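You operate a simulated robot arm through the tools that you are given. There is no shell and no other tool.

Carry out the task below with a simulated robot arm. There is one attempt and no reset: what you move stays moved.

TASK
Wipe the oil patch off the table and put the lids back on the three open tins.
Fine: use the grey pad and lay it back; each lid on its own tin. What is to be rubbed or washed off counts as gone when no trace of it is left.

It is judged by the outcome, as a careful person would: the job done as asked, and still so three seconds after it is handed in. It fails if anything else is knocked over, pushed out of place, dropped, spilled or broken. A push-on lid holds only when it is set on centred and level and pressed home; a screw cap is set on level and turned clockwise until tight.

THE ROBOT
A 6-joint arm with a two-finger parallel gripper, fixed in place. Base frame: the origin is on the floor under the middle of its stand, x ahead of it, y to its left, z up; the work surface is at about z = 80. Readings come in cm, rad, newtons and seconds.
With the tool pointing down near the work surface it reaches from about 26 to 68 cm from the base axis. Its first joint turns from -1.152 to 1.152 rad. Payload 2.9 kg.
The tool frame sits at the grasp point between the pads (the TCP): z along the fingers, y along the line on which they close. The tips reach 3 cm beyond it. The gripper opens to 11 cm. The fingers are 2 cm wide and 1 cm thick; the gripper's body (4.8 by 11.2 cm) begins 5.5 cm behind the TCP.
Orientation is that of the tool frame in the base frame, as [roll, pitch, yaw] about the fixed x, y, z axes, in that order (R = Rz(yaw) Ry(pitch) Rx(roll)). With the fingers straight down and closing along the base's y, the tool's x points along the base's -x, its y along +y and its z along -z.

THE INTERFACE
- The arm moves only by the tool servo_tool. Its argument "deltas" is a list of rows, each an object (a shift or turn left out is 0, a gripper value left out holds the last) with "turn": the turn, a rotation vector about the tool's x, y, z in rad, a list of three; "dp": the shift along the tool's x, y, z in cm, a list of three; "fingers": the closure, from 0 (fully open) to 1 (shut). In form: [{"turn": [rx, ry, rz], "dp": [x, y, z], "fingers": fingers}, ...]. A call has 1 to 20 rows; each row is the pose to reach, as a shift and turn from the pose commanded when the call began, along the tool's axes at that moment. Rows are played at 5 a second. More than 5 cm and 0.15 rad between two rows, or a gripper value outside its range, and nothing of the call is played. A pose out of reach is approached as far as the arm can. The call stops where the force on the tool passes 70 N (or 10 N more than at its start, if that is more) or the arm is blocked; 0.2 s more then pass. Each finger travels about 10.8 cm/s and halts on what it meets, pressing with about 43 N; the grip force reading is that of the motor and also rises with nothing between the fingers. The clock runs only during rows and for 0.2 s after the last one: add rows that repeat a pose to give the fingers time. It gives the time, the measured TCP pose, the force on the tool (base axes), the opening and the grip force at its end, in the units of the frame above (readings bear some noise), with the torque about the TCP (base axes, N m) and any sound that the robot's microphone picked up.
- Cameras (640 x 400 px; columns grow to the right, rows downward): "scene" is fixed at [8.36, 43.21, 140.05]; the picture's right is [-0.73, -0.69, 0.00], its down [-0.28, 0.30, -0.91] and it looks along [0.63, -0.66, -0.41] (base axes); focal length 316 px, centre (320, 200). "wrist" rides on the gripper at [7.2, 1.7, -10.3] in the tool frame; the picture's right is [-0.23, 0.97, 0.00], its down [-0.76, -0.18, -0.62] and it looks along [-0.61, -0.14, 0.78] (tool axes); focal length 222 px, centre (320, 200). There is no depth. A picture from a camera that has moved, and an enlarged one, comes with that camera's place and axes in the base frame and with its lens.
- camera(camera): a new picture of that camera. The clock stands still meanwhile.
- inspect(camera, box): a new picture of the part [left, top, right, bottom] of that camera's present view, enlarged. The clock stands still meanwhile.
- close_job(): hands the job in; it is judged then, once.

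Nothing tells you positions but the pictures and the camera data. Unless the task says otherwise, let go and move clear before handing in.

The tools are called after "Emit:" as name(argument=value, ...) on one line, values as JSON. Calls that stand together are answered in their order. servo_tool: Moves the arm, as the interface text tells. Its arguments: {"type":"object","properties":{"deltas":{"type":"array","items":{"type":"object","properties":{"turn":{"type":"array","items":{"type":"number"}},"dp":{"type":"array","items":{"type":"number"}},"fingers":{"type":"number"}}}}},"required":["deltas"]} The other tools are called the same way: camera (camera) takes a picture; inspect (camera, box) takes an enlarged picture of a part of a camera's view; close_job () hands the job in.

At the start:

```text
time_s: 0.0
ee_pos: [47.68, -19.59, 114.11]
tcp_rot: [-3.141, -0.001, -3.141]
force: [-0.1, 0.0, -0.3]
moment: [0.0, -0.01, 0.01]
width: 10.99
finger_force: 0.0
```

scene: 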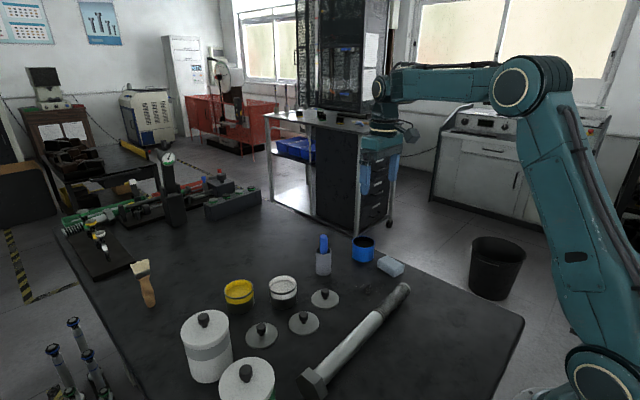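
wrist: 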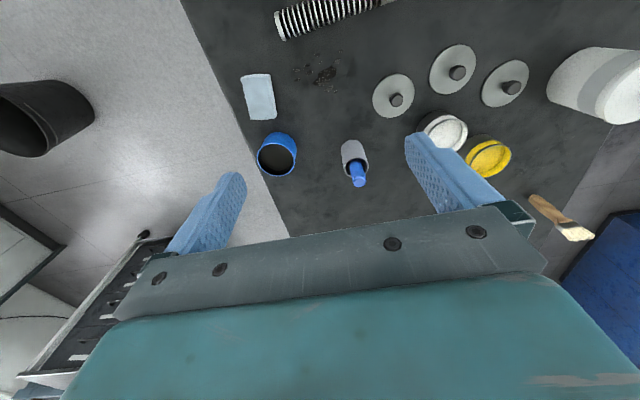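

I see a table with three open tins (yellow, white, blue), three lids with knobs, a grey-blue pad, a dark oil patch and other items. I'll take enlarged views to locate everything accurately.

Emit:
inspect(camera="scene", box=[210, 220, 420, 351])

Emit:
inspect(camera="wrist", box=[220, 20, 420, 145])

Emit:
inspect(camera="wrist", box=[360, 30, 600, 180])

Emit:
inspect(camera="scene", box=[300, 220, 440, 308])

```text
3.05 times, centred on (315, 286) of scene
camera zoom: at [8.36, 43.21, 140.05], right [-0.73, -0.69, 0.0], down [-0.28, 0.3, -0.91], along [0.63, -0.66, -0.41], focal length 964 px, centre (335, -61)
```

zoom: 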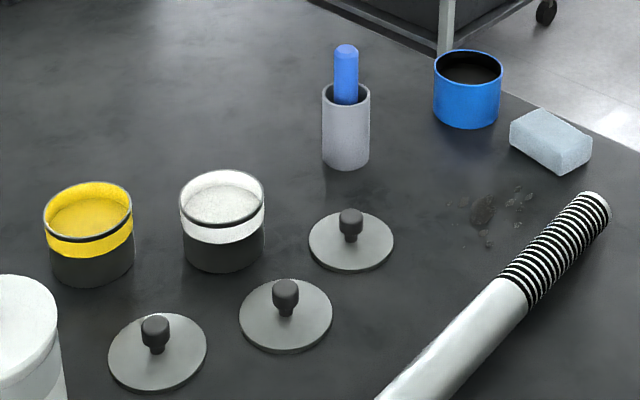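

```text
3.20 times, centred on (320, 82) of wrist
camera zoom: at [40.42, -17.8, 124.44], right [0.23, 0.97, 0.0], down [0.76, -0.18, 0.62], along [0.61, -0.14, -0.78], focal length 711 px, centre (320, 576)
```

zoom: 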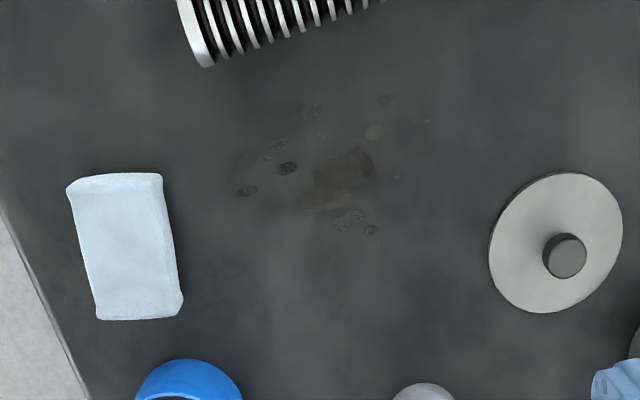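

```text
2.67 times, centred on (480, 105) of wrist
camera zoom: at [40.42, -17.8, 124.44], right [0.23, 0.97, 0.0], down [0.76, -0.18, 0.62], along [0.61, -0.14, -0.78], focal length 592 px, centre (-107, 453)
```

zoom: 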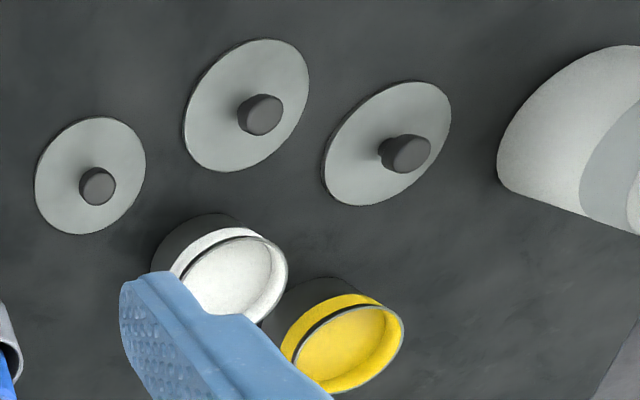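

```text
4.55 times, centred on (370, 264) of scene
camera zoom: at [8.36, 43.21, 140.05], right [-0.73, -0.69, 0.0], down [-0.28, 0.3, -0.91], along [0.63, -0.66, -0.41], focal length 1437 px, centre (93, -91)
```

zoom: 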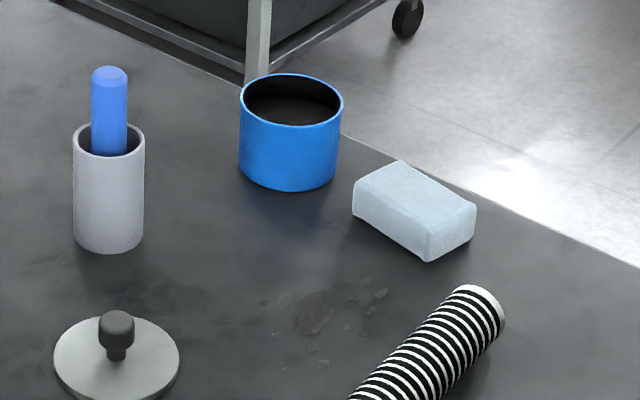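

The oil patch seems to lie around (47.7, -18), with the lids and tins to the left of it. I'll zoom further to check the differences between lids and tins before moving.

Emit:
inspect(camera="scene", box=[215, 265, 305, 321])

Emit:
inspect(camera="scene", box=[240, 285, 350, 354])

Emit:
inspect(camera="wrist", box=[400, 90, 530, 171])

Emit:
inspect(camera="wrist", box=[365, 35, 535, 141])

Emit:
inspect(camera="wrist", box=[220, 100, 390, 206])

```text
7.11 times, centred on (260, 293) of scene
camera zoom: at [8.36, 43.21, 140.05], right [-0.73, -0.69, 0.0], down [-0.28, 0.3, -0.91], along [0.63, -0.66, -0.41], focal length 2248 px, centre (747, -461)
```

zoom: 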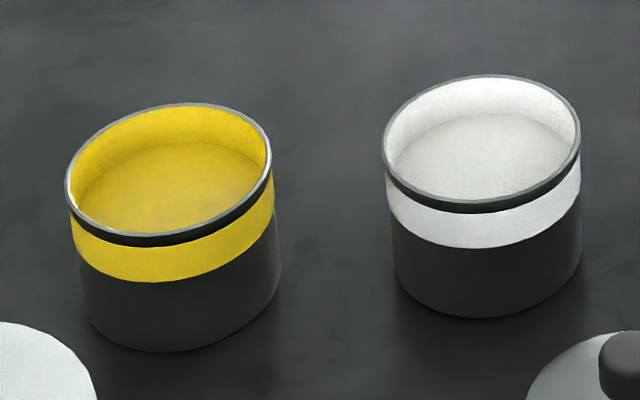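

```text
5.80 times, centred on (295, 320) of scene
camera zoom: at [8.36, 43.21, 140.05], right [-0.73, -0.69, 0.0], down [-0.28, 0.3, -0.91], along [0.63, -0.66, -0.41], focal length 1833 px, centre (465, -493)
```

zoom: 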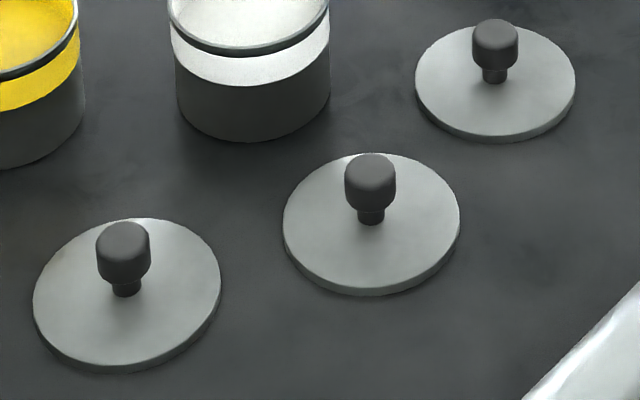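

```text
4.92 times, centred on (465, 130) of wrist
camera zoom: at [40.42, -17.8, 124.44], right [0.23, 0.97, 0.0], down [0.76, -0.18, 0.62], along [0.61, -0.14, -0.78], focal length 1094 px, centre (-394, 542)
```

zoom: 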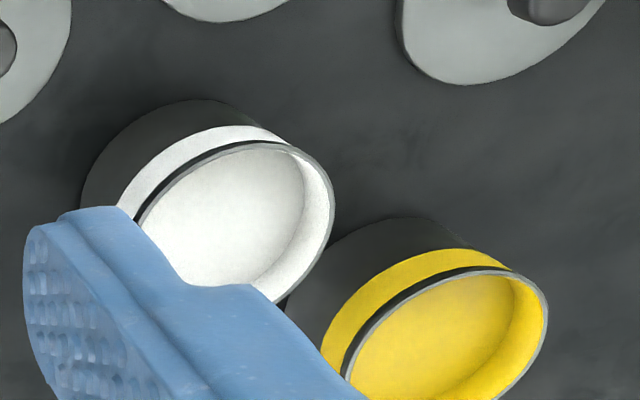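

```text
3.76 times, centred on (450, 88) of wrist
camera zoom: at [40.42, -17.8, 124.44], right [0.23, 0.97, 0.0], down [0.76, -0.18, 0.62], along [0.61, -0.14, -0.78], focal length 836 px, centre (-169, 622)
```

zoom: 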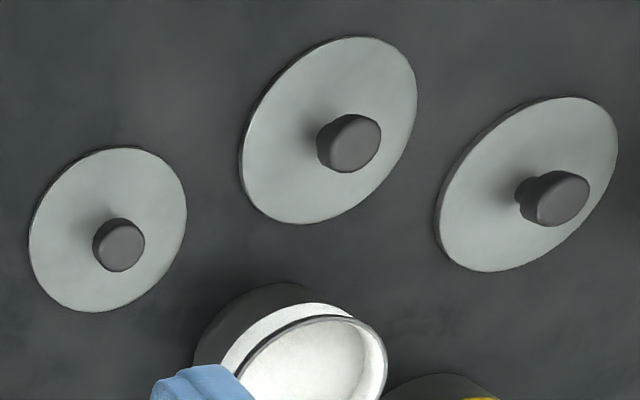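

```text
3.76 times, centred on (305, 153) of wrist
camera zoom: at [40.42, -17.8, 124.44], right [0.23, 0.97, 0.0], down [0.76, -0.18, 0.62], along [0.61, -0.14, -0.78], focal length 836 px, centre (376, 377)
```

zoom: 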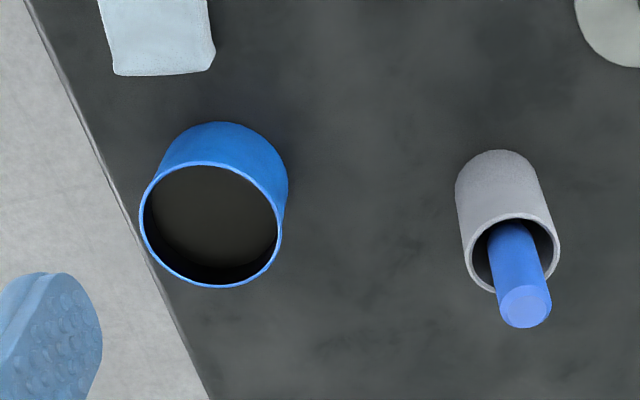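

The three tins (white about (61.8, 1.4), yellow about (68.7, 10.1), blue about (59.5, -31.4)) have rims near z = 85. The lids are near (53.5, -6), (51.5, 3.7) and (56, 13). I'll move the wrist camera over the pad and oil for a closer look.

Emit:
servo_tool(deltas=[{"dp": [2, -1, 4]}, {"dp": [4, -3, 8]}, {"dp": [5.7, -5, 11]}, {"dp": [5.7, -5, 11]}, {"dp": [5.7, -5, 11]}])

Emit:
camera(camera="wrist")

Emit:
camera(camera="scene")

```text
time_s: 1.2
ee_pos: [42.09, -24.49, 103.14]
tcp_rot: [-3.142, -0.001, 3.142]
force: [-0.6, -0.2, -1.1]
moment: [-0.02, -0.01, -0.01]
width: 10.99
finger_force: 0.0
```

```text
taken
camera wrist: at [34.75, -22.76, 113.45], right [0.23, 0.97, 0.0], down [0.76, -0.18, 0.62], along [0.61, -0.14, -0.78], focal length 222 px, centre (320, 200)
```

wrist: 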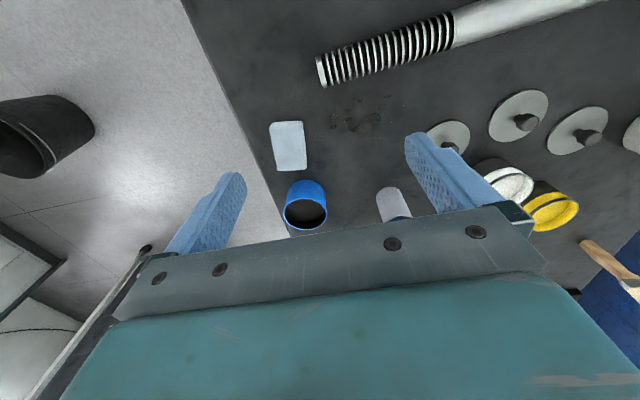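

```text
taken
```

scene: 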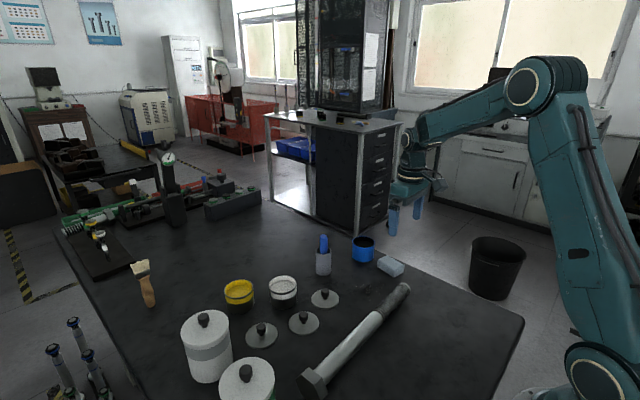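

Emit:
inspect(camera="wrist", box=[250, 80, 420, 186])

Emit:
inspect(camera="wrist", box=[310, 70, 430, 145])

Emit:
inspect(camera="scene", box=[340, 240, 420, 290])

```text
3.76 times, centred on (335, 133) of wrist
camera zoom: at [34.75, -22.76, 113.45], right [0.23, 0.97, 0.0], down [0.76, -0.18, 0.62], along [0.61, -0.14, -0.78], focal length 836 px, centre (264, 452)
```

zoom: 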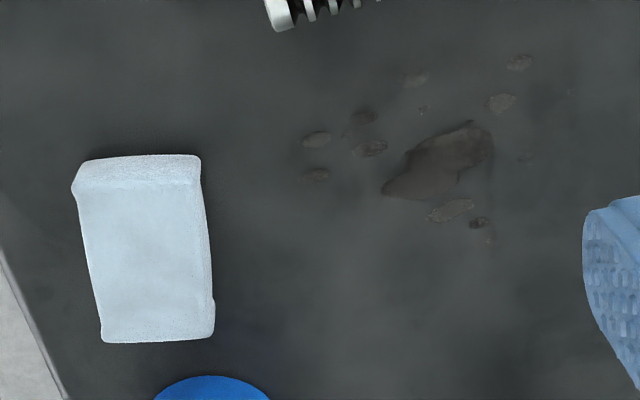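

```text
5.33 times, centred on (370, 108) of wrist
camera zoom: at [34.75, -22.76, 113.45], right [0.23, 0.97, 0.0], down [0.76, -0.18, 0.62], along [0.61, -0.14, -0.78], focal length 1185 px, centre (53, 693)
```

zoom: 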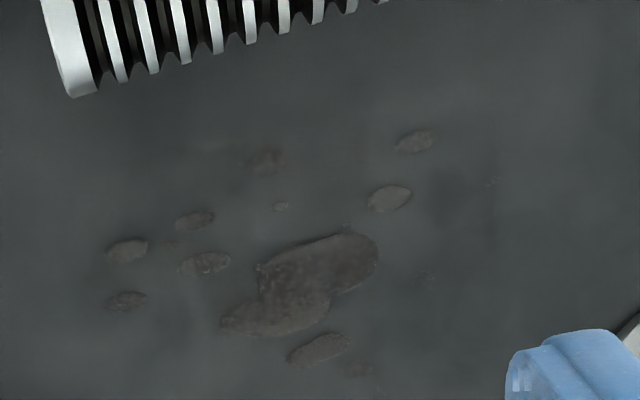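

```text
8.00 times, centred on (380, 265) of scene
camera zoom: at [8.36, 43.21, 140.05], right [-0.73, -0.69, 0.0], down [-0.28, 0.3, -0.91], along [0.63, -0.66, -0.41], focal length 2530 px, centre (-160, -320)
```

zoom: 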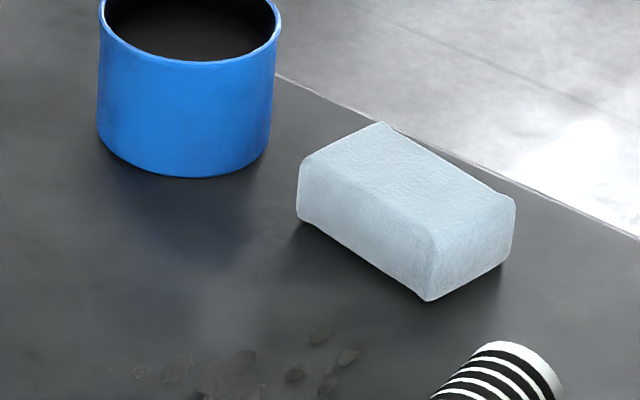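

The oil covers about x 44–52, y −24 to −13; the pad centre is about (48.5, −30.7), roughly 6.5 × 4.8 × 2.5 cm, turned about −0.19 rad. I'll go above the pad with the gripper part-open and look again before grasping.

Emit:
servo_tool(deltas=[{"dp": [-1.6, -1.5, 2.7], "turn": [0, 0, 0.05], "fingers": 0.3}, {"dp": [-3.2, -3.0, 5.4], "turn": [0, 0, 0.1]}, {"dp": [-4.8, -4.6, 8.2], "turn": [0, 0, 0.15]}, {"dp": [-6.5, -6.1, 11], "turn": [0, 0, 0.19]}, {"dp": [-6.5, -6.1, 11], "turn": [0, 0, 0.19]}, {"dp": [-6.5, -6.1, 11], "turn": [0, 0, 0.19]}])

Emit:
camera(camera="wrist")

Emit:
inspect(camera="scene", box=[320, 190, 460, 278])

```text
time_s: 2.6
ee_pos: [48.44, -30.43, 92.23]
tcp_rot: [-3.141, 0.0, 2.952]
force: [0.2, -0.9, 0.0]
moment: [-0.01, -0.03, -0.02]
width: 7.71
finger_force: 0.0
```

```text
taken
camera wrist: at [41.65, -27.48, 102.49], right [0.41, 0.91, 0.0], down [0.71, -0.32, 0.62], along [0.57, -0.25, -0.78], focal length 222 px, centre (320, 200)
```

wrist: 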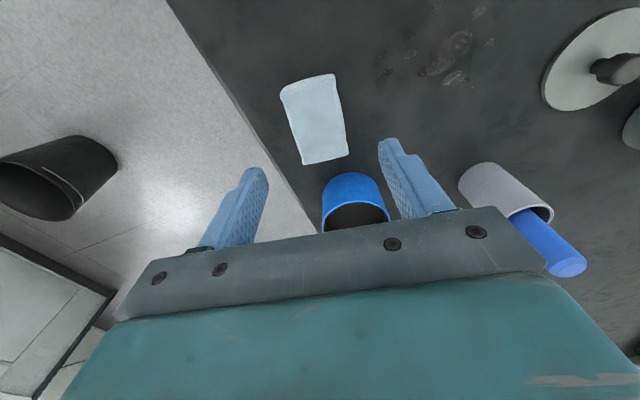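

```text
4.55 times, centred on (390, 234) of scene
camera zoom: at [8.36, 43.21, 140.05], right [-0.73, -0.69, 0.0], down [-0.28, 0.3, -0.91], along [0.63, -0.66, -0.41], focal length 1437 px, centre (2, 46)
```

zoom: 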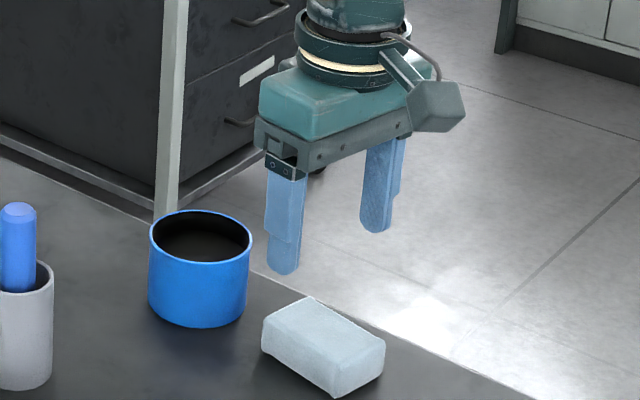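

Emit:
inspect(camera="wrist", box=[230, 50, 430, 175])

```text
3.20 times, centred on (330, 112) of wrist
camera zoom: at [41.65, -27.48, 102.49], right [0.41, 0.91, 0.0], down [0.71, -0.32, 0.62], along [0.57, -0.25, -0.78], focal length 711 px, centre (288, 480)
```

zoom: 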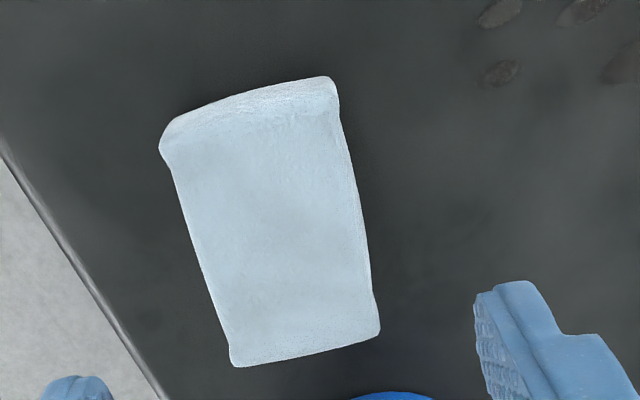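

The pad centre computes to (48.6, −30.9), matching the gripper's yaw. I'll descend with fingers either side and stop with tips about 0.6 cm above the table.

Emit:
servo_tool(deltas=[{"dp": [-0.2, -0.2, 2]}, {"dp": [-0.2, -0.2, 4]}, {"dp": [-0.2, -0.2, 6]}, {"dp": [-0.2, -0.2, 7.5]}, {"dp": [-0.2, -0.2, 8.4]}, {"dp": [-0.2, -0.2, 8.4]}, {"dp": [-0.2, -0.2, 8.4]}])

Emit:
inspect(camera="scene", box=[340, 215, 440, 278])

Emit:
inspect(camera="wrist", box=[160, 50, 480, 250])

```text
time_s: 4.2
ee_pos: [48.63, -30.76, 83.62]
tcp_rot: [3.142, 0.002, 2.952]
force: [0.2, -0.1, -0.6]
moment: [-0.04, 0.0, 0.01]
width: 7.7
finger_force: 0.0
```

```text
6.35 times, centred on (390, 246) of scene
camera zoom: at [8.36, 43.21, 140.05], right [-0.73, -0.69, 0.0], down [-0.28, 0.3, -0.91], along [0.63, -0.66, -0.41], focal length 2008 px, centre (-124, -95)
```

zoom: 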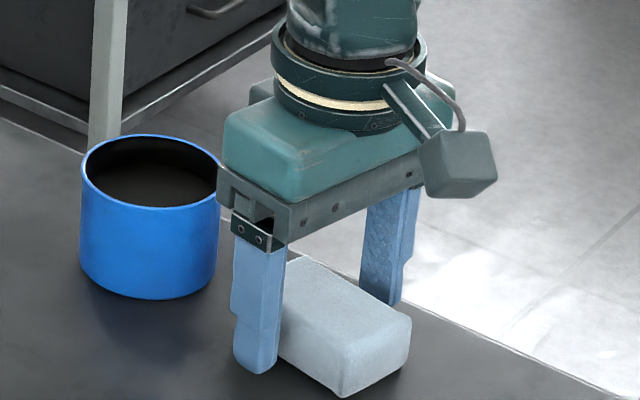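

```text
2.00 times, centred on (320, 150) of wrist
camera zoom: at [41.78, -27.79, 94.02], right [0.41, 0.91, 0.0], down [0.71, -0.32, 0.62], along [0.57, -0.25, -0.78], focal length 444 px, centre (320, 300)
```

zoom: 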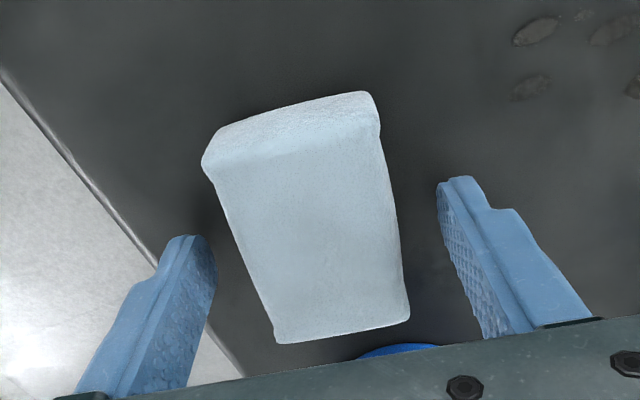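

The fingers straddle the pad evenly. Closing on it now.

Emit:
servo_tool(deltas=[{"dp": [0, 0, 0], "fingers": 0.5}, {"dp": [0, 0, 0], "fingers": 0.65}, {"dp": [0, 0, 0], "fingers": 0.75}, {"dp": [0, 0, 0], "fingers": 0.75}, {"dp": [0, 0, 0], "fingers": 0.75}])

Emit:
inspect(camera="scene", box=[340, 215, 440, 278])

```text
time_s: 5.4
ee_pos: [48.67, -30.9, 83.66]
tcp_rot: [3.141, -0.001, 2.952]
force: [0.2, -0.7, 0.7]
moment: [-0.02, -0.01, 0.0]
width: 4.9
finger_force: 42.9
```

```text
6.35 times, centred on (390, 246) of scene
camera zoom: at [8.36, 43.21, 140.05], right [-0.73, -0.69, 0.0], down [-0.28, 0.3, -0.91], along [0.63, -0.66, -0.41], focal length 2008 px, centre (-124, -95)
```

zoom: 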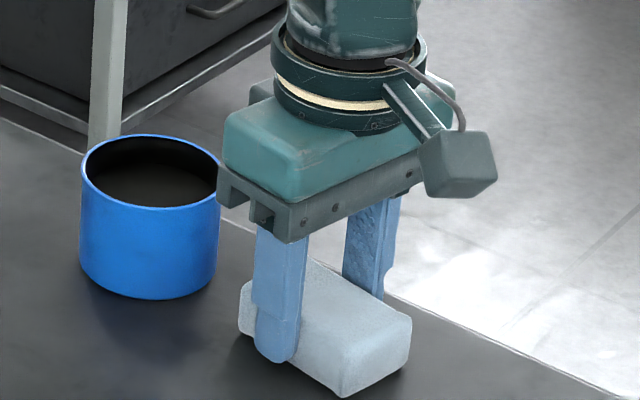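

The pad is gripped (4.9 cm wide). I'll lift it slightly, turn it square to the table axes and bring it to the right edge of the oil.

Emit:
servo_tool(deltas=[{"dp": [0, 0, -0.6]}, {"dp": [0, 0, -1.2]}, {"dp": [0.8, 1.3, -1.2], "turn": [0, 0, -0.06]}, {"dp": [1.6, 2.7, -1.2], "turn": [0, 0, -0.12]}, {"dp": [2.45, 4.03, -1.2], "turn": [0, 0, -0.19]}, {"dp": [2.45, 4.03, -1.2], "turn": [0, 0, -0.19]}, {"dp": [2.45, 4.03, -1.2], "turn": [0, 0, -0.19]}])

Emit:
camera(camera="wrist")

Emit:
inspect(camera="scene", box=[320, 215, 440, 290])

```text
time_s: 7.0
ee_pos: [47.03, -26.47, 84.79]
tcp_rot: [-3.14, 0.0, 3.142]
force: [-0.2, 0.2, 0.4]
moment: [0.02, 0.03, 0.02]
width: 4.91
finger_force: 42.8
```

```text
taken
camera wrist: at [39.73, -24.74, 95.27], right [0.23, 0.97, 0.0], down [0.76, -0.18, 0.62], along [0.61, -0.14, -0.78], focal length 222 px, centre (320, 200)
```

wrist: 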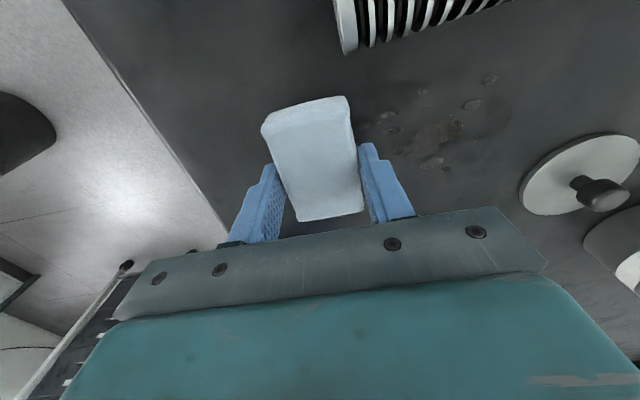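

```text
5.33 times, centred on (380, 252) of scene
camera zoom: at [8.36, 43.21, 140.05], right [-0.73, -0.69, 0.0], down [-0.28, 0.3, -0.91], along [0.63, -0.66, -0.41], focal length 1686 px, centre (0, -80)
```

zoom: 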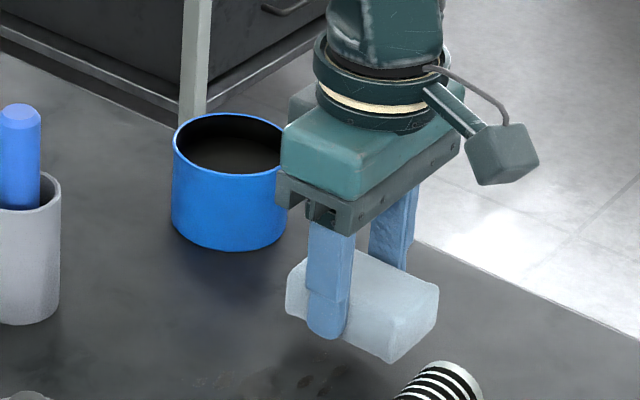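

The pad is held level and clear of the bolt. I'll lower it to the table and press gently to see the contact force.

Emit:
servo_tool(deltas=[{"dp": [0, 0, 0.6]}, {"dp": [0, 0, 1.1]}, {"dp": [0, 0, 1.3]}, {"dp": [0, 0, 1.4]}, {"dp": [0, 0, 1.4]}])

```text
time_s: 8.2
ee_pos: [47.05, -26.43, 83.77]
tcp_rot: [-3.142, 0.003, -3.141]
force: [-4.1, 4.1, 21.4]
moment: [0.21, 0.49, 0.0]
width: 4.86
finger_force: 42.9
```

Contact is made at about 21 N. I'll sweep slowly to the left across the oil at x = 47, easing the pressure a little.

Emit:
servo_tool(deltas=[{"dp": [0, 1, -0.05]}, {"dp": [0, 2, -0.05]}, {"dp": [0, 3, -0.05]}, {"dp": [0, 4, -0.05]}, {"dp": [0, 5, -0.05]}, {"dp": [0, 6, -0.05]}, {"dp": [0, 7, -0.05]}, {"dp": [0, 8, -0.05]}, {"dp": [0, 9, -0.05]}, {"dp": [0, 10, -0.05]}, {"dp": [0, 11, -0.05]}, {"dp": [0, 12, -0.05]}, {"dp": [0, 13, -0.05]}, {"dp": [0, 13.5, -0.05]}, {"dp": [0, 13.5, -0.05]}])

Emit:
camera(camera="wrist")

Emit:
inspect(camera="scene", box=[300, 215, 440, 303])

```text
time_s: 11.4
ee_pos: [47.04, -12.77, 83.64]
tcp_rot: [3.141, 0.002, -3.141]
force: [-0.1, -9.9, 26.2]
moment: [-0.31, -0.08, 0.0]
width: 4.88
finger_force: 43.3
```

```text
taken
camera wrist: at [39.72, -11.19, 93.96], right [0.23, 0.97, 0.0], down [0.76, -0.18, 0.62], along [0.61, -0.14, -0.78], focal length 222 px, centre (320, 200)
```

wrist: 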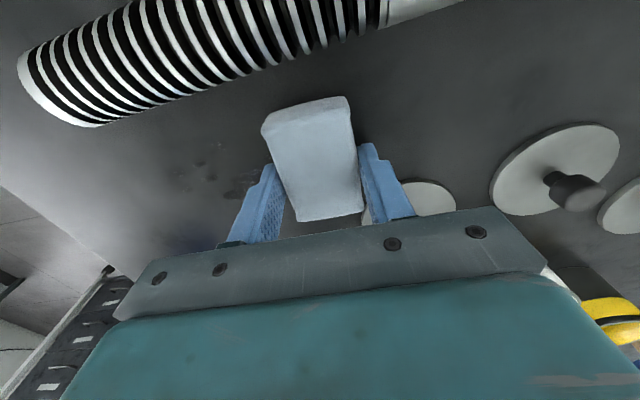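

```text
4.55 times, centred on (370, 259) of scene
camera zoom: at [8.32, 43.19, 140.06], right [-0.73, -0.69, 0.0], down [-0.28, 0.3, -0.91], along [0.63, -0.66, -0.41], focal length 1437 px, centre (93, -68)
```

zoom: 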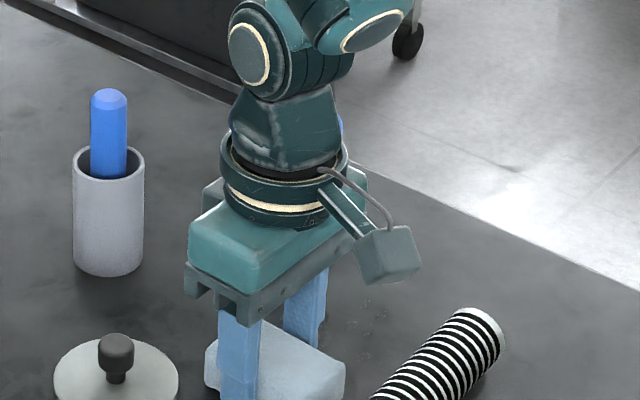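

The stroke thinned the oil; some remains. I'll wipe back along the same line and then look.

Emit:
servo_tool(deltas=[{"dp": [0, -1, 0]}, {"dp": [0, -2, 0]}, {"dp": [0, -3, 0]}, {"dp": [0, -4, 0]}, {"dp": [0, -5, 0]}, {"dp": [0, -6, 0]}, {"dp": [0, -7, 0]}, {"dp": [0, -8, 0]}, {"dp": [0, -9, 0]}, {"dp": [0, -10, 0]}, {"dp": [0, -11, 0]}, {"dp": [0, -12, 0]}, {"dp": [0, -13, 0]}, {"dp": [0, -14, 0]}, {"dp": [0, -14, 0]}])

Emit:
inspect(camera="wrist", box=[340, 40, 540, 165])

Emit:
inspect(camera="scene", box=[300, 245, 420, 320])

```text
time_s: 14.6
ee_pos: [46.94, -26.95, 83.62]
tcp_rot: [-3.141, 0.0, -3.14]
force: [-0.3, 8.3, 21.0]
moment: [0.22, -0.02, 0.02]
width: 4.89
finger_force: 43.1
```

```text
3.20 times, centred on (440, 102) of wrist
camera zoom: at [39.73, -25.17, 93.93], right [0.23, 0.97, 0.0], down [0.76, -0.18, 0.62], along [0.61, -0.14, -0.78], focal length 711 px, centre (-64, 512)
```

zoom: 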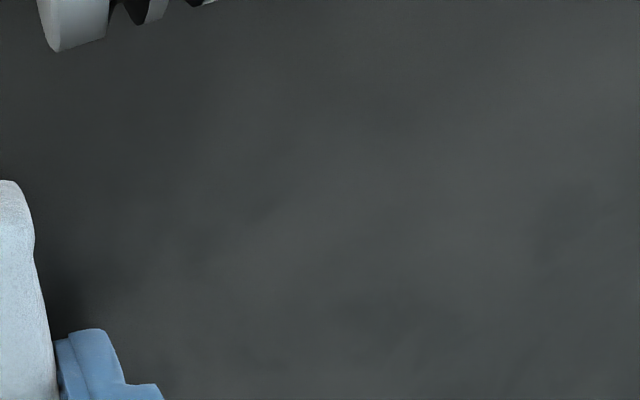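

```text
5.33 times, centred on (360, 282) of scene
camera zoom: at [8.33, 43.24, 140.04], right [-0.73, -0.69, 0.0], down [-0.28, 0.3, -0.91], along [0.63, -0.66, -0.41], focal length 1686 px, centre (107, -240)
```

zoom: 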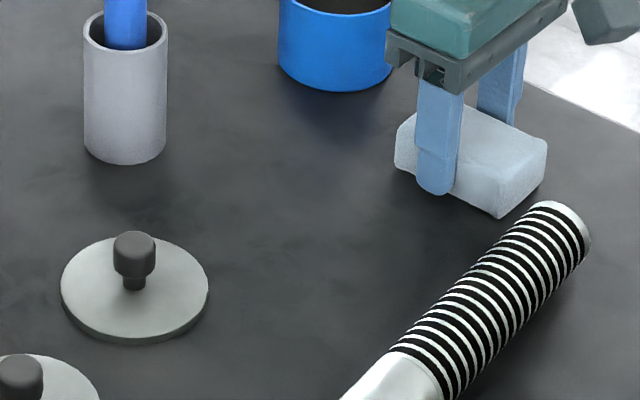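

The patch looks gone, but the outermost spots (x ≈ 51–52) were at the edge of the stroke. I'll do another pass shifted to x ≈ 49.6, there and back.

Emit:
servo_tool(deltas=[{"dp": [-1.3, 0, 0]}, {"dp": [-2.6, 0.5, 0]}, {"dp": [-2.6, 1.5, 0]}, {"dp": [-2.6, 2.5, 0]}, {"dp": [-2.6, 3.5, 0]}, {"dp": [-2.6, 4.5, 0]}, {"dp": [-2.6, 5.5, 0]}, {"dp": [-2.6, 6.5, 0]}, {"dp": [-2.6, 7.5, 0]}, {"dp": [-2.6, 8.5, 0]}, {"dp": [-2.6, 9.5, 0]}, {"dp": [-2.6, 10.5, 0]}, {"dp": [-2.6, 11.5, 0]}, {"dp": [-2.6, 12.5, 0]}, {"dp": [-2.6, 13, 0]}, {"dp": [-2.6, 13, 0]}])

Emit:
servo_tool(deltas=[{"dp": [0, -1, 0]}, {"dp": [0, -2, 0]}, {"dp": [0, -3, 0]}, {"dp": [0, -4, 0]}, {"dp": [0, -5, 0]}, {"dp": [0, -6, 0]}, {"dp": [0, -7, 0]}, {"dp": [0, -8, 0]}, {"dp": [0, -9, 0]}, {"dp": [0, -10, 0]}, {"dp": [0, -11, 0]}, {"dp": [0, -12, 0]}, {"dp": [0, -13, 0]}, {"dp": [1.0, -13, 0]}, {"dp": [2.0, -13, 0]}, {"dp": [3.2, -13, 0]}, {"dp": [3.2, -13, 0]}])

Emit:
inspect(camera="wrist", box=[340, 40, 540, 165])

```text
time_s: 18.0
ee_pos: [49.63, -13.86, 83.6]
tcp_rot: [3.141, 0.0, 3.14]
force: [0.0, -6.0, 13.3]
moment: [-0.22, -0.2, -0.06]
width: 4.87
finger_force: 43.1
```

```text
time_s: 21.6
ee_pos: [46.35, -26.91, 83.6]
tcp_rot: [-3.141, 0.0, -3.14]
force: [3.2, -0.4, 4.0]
moment: [-0.04, -0.18, 0.0]
width: 4.89
finger_force: 42.9
```

```text
3.20 times, centred on (440, 102) of wrist
camera zoom: at [39.13, -25.19, 93.9], right [0.23, 0.97, 0.0], down [0.76, -0.18, 0.62], along [0.61, -0.14, -0.78], focal length 711 px, centre (-64, 512)
```

zoom: 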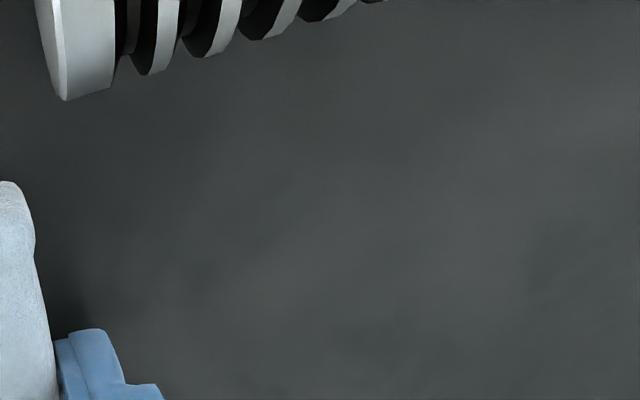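

The area looks clean. The pressure has dropped to 4 N, so I'll press slightly more and do one last pass at x ≈ 46.3 both ways to cover the bolt side.

Emit:
servo_tool(deltas=[{"dp": [0, 0, 0.12]}, {"dp": [0, 1, 0.15]}, {"dp": [0, 2, 0.15]}, {"dp": [0, 3, 0.15]}, {"dp": [0, 4, 0.15]}, {"dp": [0, 5, 0.15]}, {"dp": [0, 6, 0.15]}, {"dp": [0, 7, 0.15]}, {"dp": [0, 8, 0.15]}, {"dp": [0, 9, 0.15]}, {"dp": [0, 10, 0.15]}, {"dp": [0, 11, 0.15]}, {"dp": [0, 12, 0.15]}, {"dp": [0, 13, 0.15]}, {"dp": [0, 14, 0.15]}, {"dp": [0, 14.5, 0.15]}, {"dp": [0, 14.5, 0.15]}])

Emit:
servo_tool(deltas=[{"dp": [0, -1, 0]}, {"dp": [-0.5, -2, 0]}, {"dp": [-1, -3, 0]}, {"dp": [-1.5, -4, 0]}, {"dp": [-1.5, -5, 0]}, {"dp": [-1.5, -6, 0]}, {"dp": [-1.5, -7, 0]}, {"dp": [-1.5, -8, 0]}, {"dp": [-1.5, -9, 0]}, {"dp": [-1.5, -10, 0]}, {"dp": [-1.5, -11, 0]}, {"dp": [-1.5, -12, 0]}, {"dp": [-1.5, -13, 0]}, {"dp": [-1.5, -14, 0]}, {"dp": [-1.5, -14.5, 0]}, {"dp": [-1.5, -14.5, 0]}])

Emit:
inspect(camera="wrist", box=[340, 20, 560, 157])

Emit:
inspect(camera="scene", box=[300, 245, 420, 320])

```text
time_s: 25.2
ee_pos: [46.55, -12.45, 83.53]
tcp_rot: [3.14, 0.002, 3.141]
force: [0.2, -10.4, 24.6]
moment: [-0.3, -0.19, -0.03]
width: 4.91
finger_force: 42.6
```

```text
time_s: 28.6
ee_pos: [47.89, -26.89, 83.57]
tcp_rot: [-3.141, 0.0, 3.141]
force: [-0.3, 7.8, 20.6]
moment: [0.21, -0.04, 0.05]
width: 4.89
finger_force: 42.9
```

```text
2.91 times, centred on (450, 88) of wrist
camera zoom: at [40.59, -25.19, 93.8], right [0.23, 0.97, 0.0], down [0.76, -0.18, 0.62], along [0.61, -0.14, -0.78], focal length 646 px, centre (-58, 524)
```

zoom: 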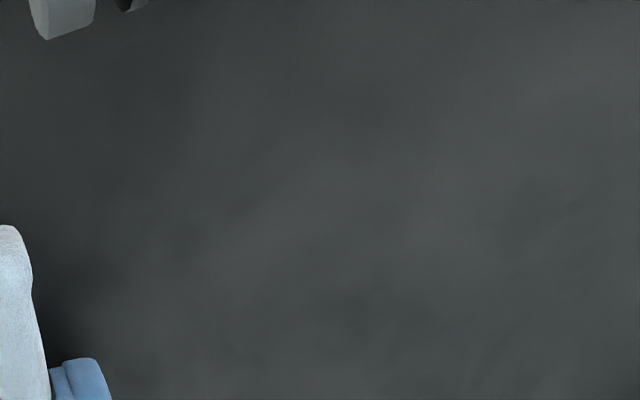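

```text
5.33 times, centred on (360, 282) of scene
camera zoom: at [8.33, 43.24, 140.04], right [-0.73, -0.69, 0.0], down [-0.28, 0.3, -0.91], along [0.63, -0.66, -0.41], focal length 1686 px, centre (107, -240)
```

zoom: 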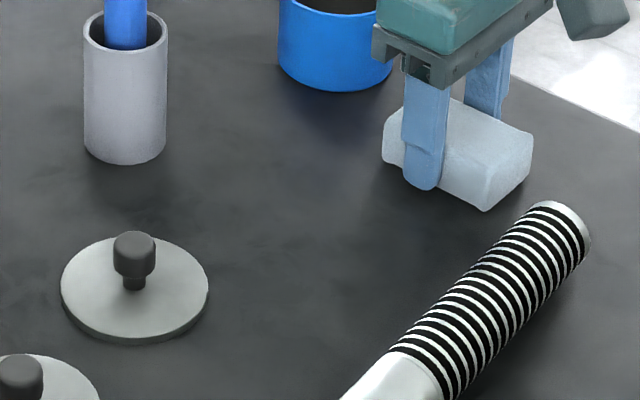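

The table is clean where the oil was. I'll lift the pad, take it back to its original place and yaw, and set it down.

Emit:
servo_tool(deltas=[{"dp": [0, 0, -0.6]}, {"dp": [0, 0, -1.0]}, {"dp": [-0.25, -1.3, -1.0], "turn": [0, 0, 0.06]}, {"dp": [-0.5, -2.6, -1.0], "turn": [0, 0, 0.12]}, {"dp": [-0.74, -3.92, -1.0], "turn": [0, 0, 0.19]}, {"dp": [-0.74, -3.92, -1.0], "turn": [0, 0, 0.19]}, {"dp": [-0.74, -3.92, -0.5], "turn": [0, 0, 0.19]}, {"dp": [-0.74, -3.92, -0.15], "turn": [0, 0, 0.19]}, {"dp": [-0.74, -3.92, -0.15], "turn": [0, 0, 0.19]}])

Emit:
inspect(camera="scene", box=[340, 215, 440, 278])

```text
time_s: 30.6
ee_pos: [48.6, -30.78, 83.62]
tcp_rot: [3.14, 0.0, 2.952]
force: [-0.2, 0.1, -0.5]
moment: [-0.02, 0.03, 0.0]
width: 4.88
finger_force: 43.4
```

```text
6.35 times, centred on (390, 246) of scene
camera zoom: at [8.36, 43.21, 140.05], right [-0.73, -0.69, 0.0], down [-0.28, 0.3, -0.91], along [0.63, -0.66, -0.41], focal length 2008 px, centre (-124, -95)
```

zoom: 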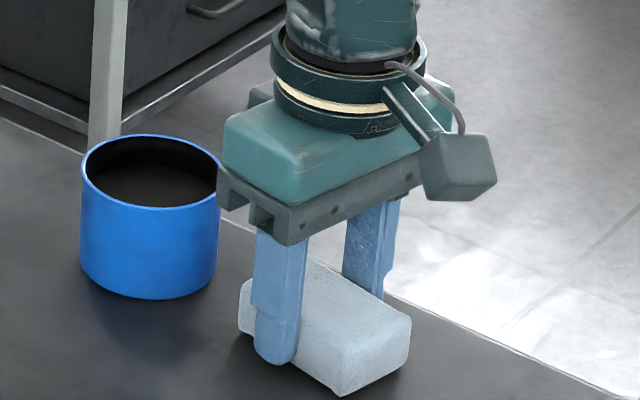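

The pad is back in its original spot, just above the table with no contact force. I'll lower until it touches, then open.

Emit:
servo_tool(deltas=[{"dp": [0, 0, 0.05]}, {"dp": [0, 0, 0.1]}, {"dp": [0, 0, 0.1]}])

```text
time_s: 31.4
ee_pos: [48.51, -30.79, 83.5]
tcp_rot: [-3.141, -0.001, 2.951]
force: [-1.8, 0.5, 3.4]
moment: [0.01, 0.0, 0.03]
width: 4.87
finger_force: 42.4
```

Light contact at 3.4 N. Releasing and rising straight up.

Emit:
servo_tool(deltas=[{"dp": [0, 0, 0], "fingers": 0.5}, {"dp": [0, 0, 0], "fingers": 0.4}, {"dp": [0, 0, 0], "fingers": 0.3}, {"dp": [0, 0, 0], "fingers": 0.3}, {"dp": [0, 0, -1]}, {"dp": [0, 0, -3]}, {"dp": [0, 0, -6]}, {"dp": [0, 0, -10]}, {"dp": [0, 0, -14]}, {"dp": [0, 0, -18]}, {"dp": [0, 0, -18]}])

Emit:
camera(camera="wrist")

Emit:
inspect(camera="scene", box=[300, 225, 440, 313])

```text
time_s: 33.8
ee_pos: [48.74, -30.76, 101.5]
tcp_rot: [-3.141, 0.0, 2.951]
force: [-0.8, 0.0, 0.4]
moment: [-0.02, 0.0, 0.02]
width: 7.7
finger_force: 0.1
```

```text
taken
camera wrist: at [41.87, -27.69, 111.85], right [0.41, 0.91, 0.0], down [0.71, -0.32, 0.62], along [0.57, -0.25, -0.78], focal length 222 px, centre (320, 200)
```

wrist: 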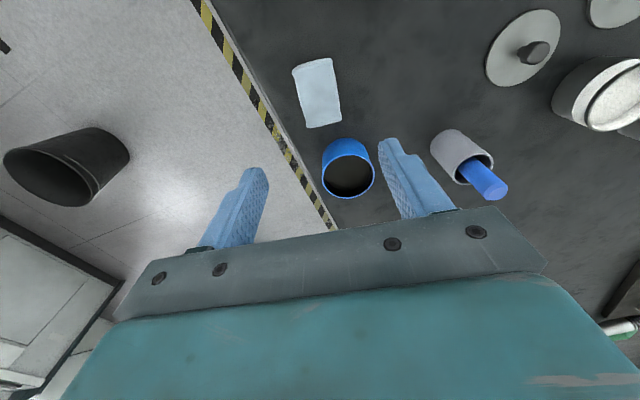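

```text
4.55 times, centred on (370, 269) of scene
camera zoom: at [8.36, 43.21, 140.05], right [-0.73, -0.69, 0.0], down [-0.28, 0.3, -0.91], along [0.63, -0.66, -0.41], focal length 1437 px, centre (93, -114)
```

zoom: 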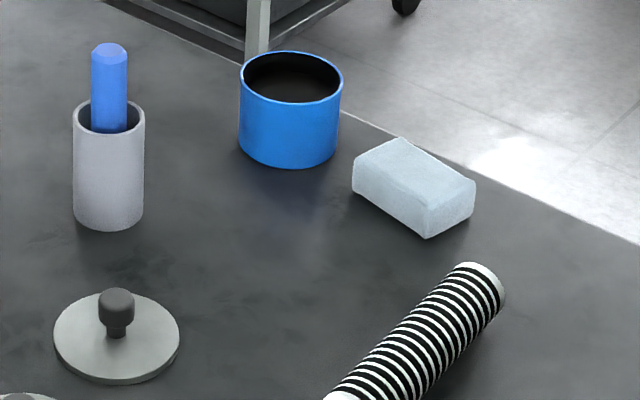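

The pad is laid back as it was and the oil is gone in this view. I'll move the wrist camera over the wiped area and the lids to verify and to measure the lids.

Emit:
servo_tool(deltas=[{"dp": [1.5, 3.0, -2], "turn": [0, 0, -0.04], "fingers": 0}, {"dp": [3.0, 6.0, -3], "turn": [0, 0, -0.08]}, {"dp": [4.5, 9.0, -4], "turn": [0, 0, -0.12]}, {"dp": [6.0, 12.0, -5], "turn": [0, 0, -0.16]}, {"dp": [7.54, 14.84, -6], "turn": [0, 0, -0.19]}, {"dp": [7.54, 14.84, -6], "turn": [0, 0, -0.19]}, {"dp": [7.54, 14.84, -6], "turn": [0, 0, -0.19]}])

Emit:
camera(camera="wrist")

Emit:
inspect(camera="wrist", box=[230, 10, 430, 135])

```text
time_s: 35.4
ee_pos: [43.99, -14.85, 107.46]
tcp_rot: [3.141, 0.001, -3.141]
force: [1.0, 0.2, 0.5]
moment: [-0.05, 0.0, -0.03]
width: 11.01
finger_force: 0.0
```

```text
taken
camera wrist: at [36.77, -13.08, 117.75], right [0.23, 0.97, 0.0], down [0.76, -0.18, 0.62], along [0.61, -0.14, -0.78], focal length 222 px, centre (320, 200)
```

wrist: 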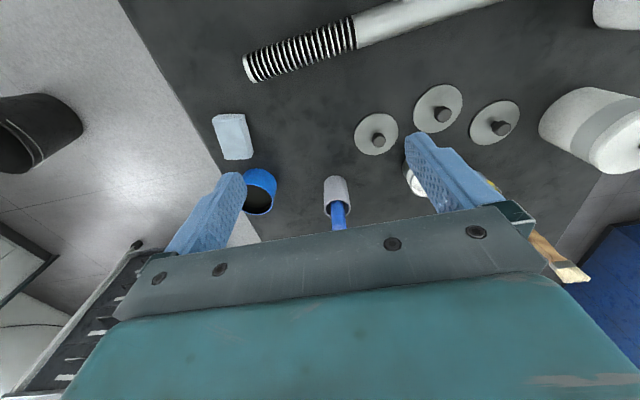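

```text
3.20 times, centred on (330, 72) of wrist
camera zoom: at [36.77, -13.08, 117.75], right [0.23, 0.97, 0.0], down [0.76, -0.18, 0.62], along [0.61, -0.14, -0.78], focal length 711 px, centre (288, 608)
```

zoom: 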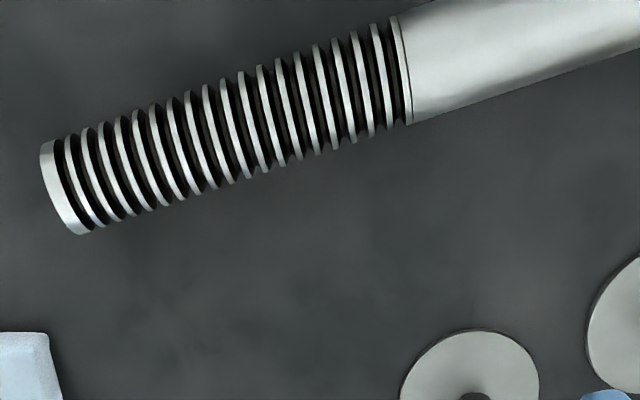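

Emit:
inspect(camera="wrist", box=[240, 70, 370, 151])

Emit:
inspect(camera="wrist", box=[345, 75, 535, 194])

```text
4.92 times, centred on (305, 110) of wrist
camera zoom: at [36.77, -13.08, 117.75], right [0.23, 0.97, 0.0], down [0.76, -0.18, 0.62], along [0.61, -0.14, -0.78], focal length 1094 px, centre (394, 641)
```

zoom: 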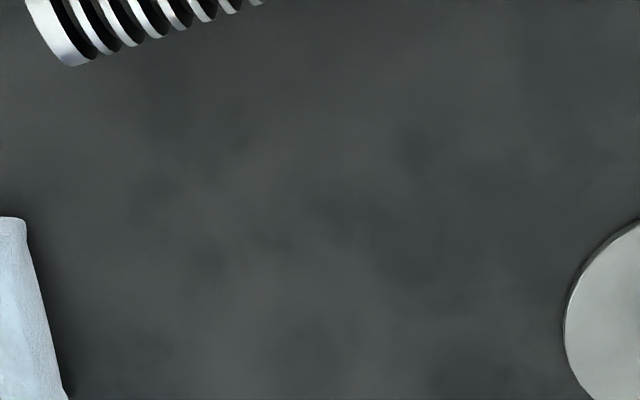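

```text
3.36 times, centred on (440, 134) of wrist
camera zoom: at [36.77, -13.08, 117.75], right [0.23, 0.97, 0.0], down [0.76, -0.18, 0.62], along [0.61, -0.14, -0.78], focal length 747 px, centre (-83, 420)
```

zoom: 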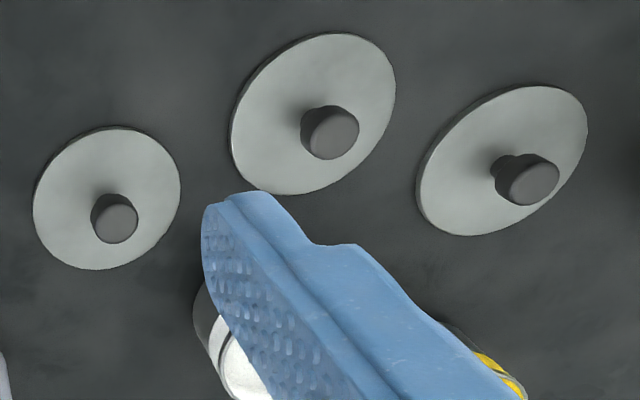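

The wiped area is clean. Now I'll move over the lids for accurate positions and sizes.

Emit:
servo_tool(deltas=[{"dp": [-1.8, 3, 2]}, {"dp": [-3.6, 6, 4]}, {"dp": [-5.4, 9, 6]}, {"dp": [-7.2, 12, 8]}, {"dp": [-9, 15, 10]}, {"dp": [-9, 15, 10]}, {"dp": [-9, 15, 10]}])

Emit:
camera(camera="wrist")

Emit:
camera(camera="scene")

```text
time_s: 37.0
ee_pos: [53.06, 0.21, 97.41]
tcp_rot: [-3.14, 0.001, 3.141]
force: [0.1, 1.0, 0.0]
moment: [-0.02, 0.0, 0.01]
width: 11.02
finger_force: 0.1
```

```text
taken
camera wrist: at [45.8, 1.93, 107.74], right [0.23, 0.97, 0.0], down [0.76, -0.18, 0.62], along [0.61, -0.14, -0.78], focal length 222 px, centre (320, 200)
```

wrist: 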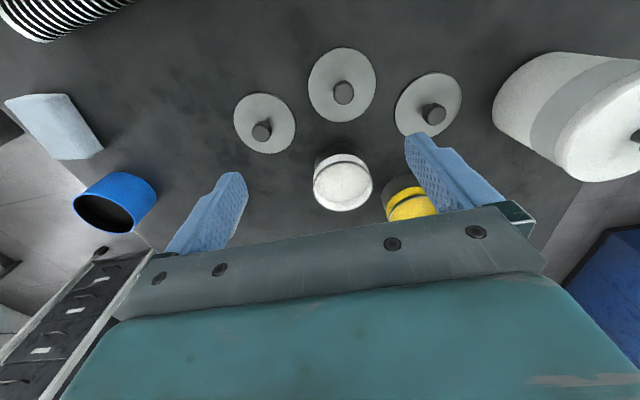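

```text
taken
```

scene: 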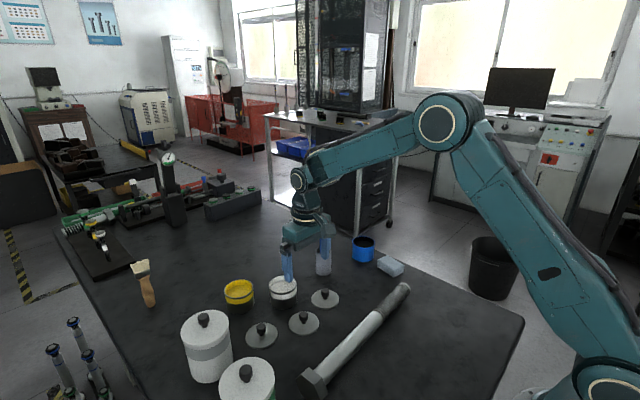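

Emit:
inspect(camera="wrist", box=[220, 80, 320, 142])

Emit:
inspect(camera="wrist", box=[290, 40, 390, 102])

Emit:
inspect(camera="wrist", box=[380, 62, 480, 124])

Emit:
inspect(camera="wrist", box=[290, 130, 450, 230])

```text
6.40 times, centred on (270, 111) of wrist
camera zoom: at [45.8, 1.93, 107.74], right [0.23, 0.97, 0.0], down [0.76, -0.18, 0.62], along [0.61, -0.14, -0.78], focal length 1422 px, centre (640, 770)
```

zoom: 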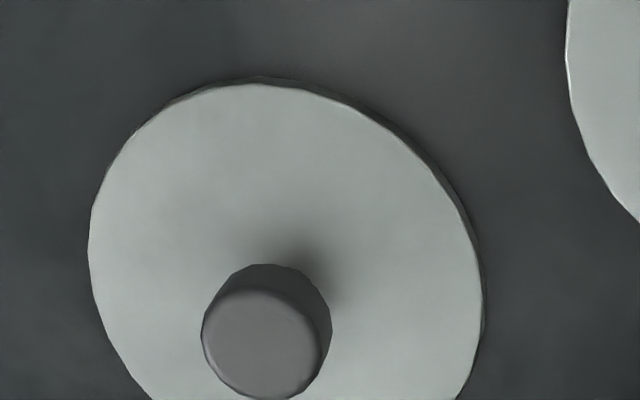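

```text
6.40 times, centred on (340, 71) of wrist
camera zoom: at [45.8, 1.93, 107.74], right [0.23, 0.97, 0.0], down [0.76, -0.18, 0.62], along [0.61, -0.14, -0.78], focal length 1422 px, centre (192, 1026)
```

zoom: 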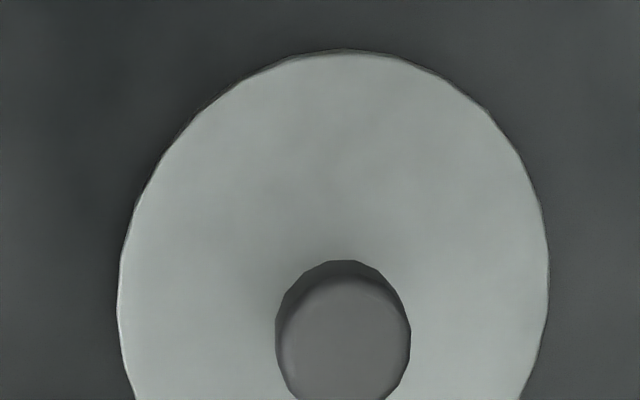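

```text
6.40 times, centred on (430, 93) of wrist
camera zoom: at [45.8, 1.93, 107.74], right [0.23, 0.97, 0.0], down [0.76, -0.18, 0.62], along [0.61, -0.14, -0.78], focal length 1422 px, centre (-384, 885)
```

zoom: 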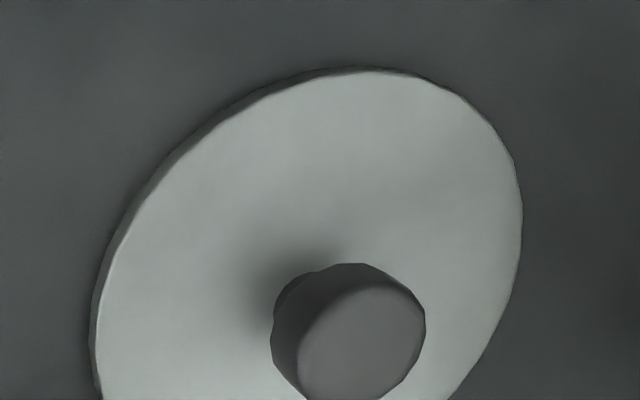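

```text
4.00 times, centred on (370, 180) of wrist
camera zoom: at [45.8, 1.93, 107.74], right [0.23, 0.97, 0.0], down [0.76, -0.18, 0.62], along [0.61, -0.14, -0.78], focal length 888 px, centre (120, 280)
```

zoom: 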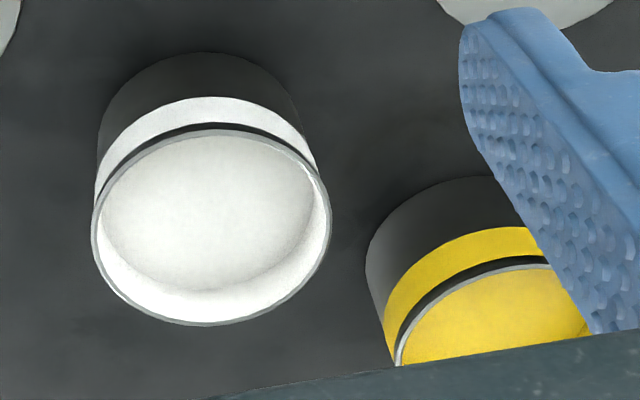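

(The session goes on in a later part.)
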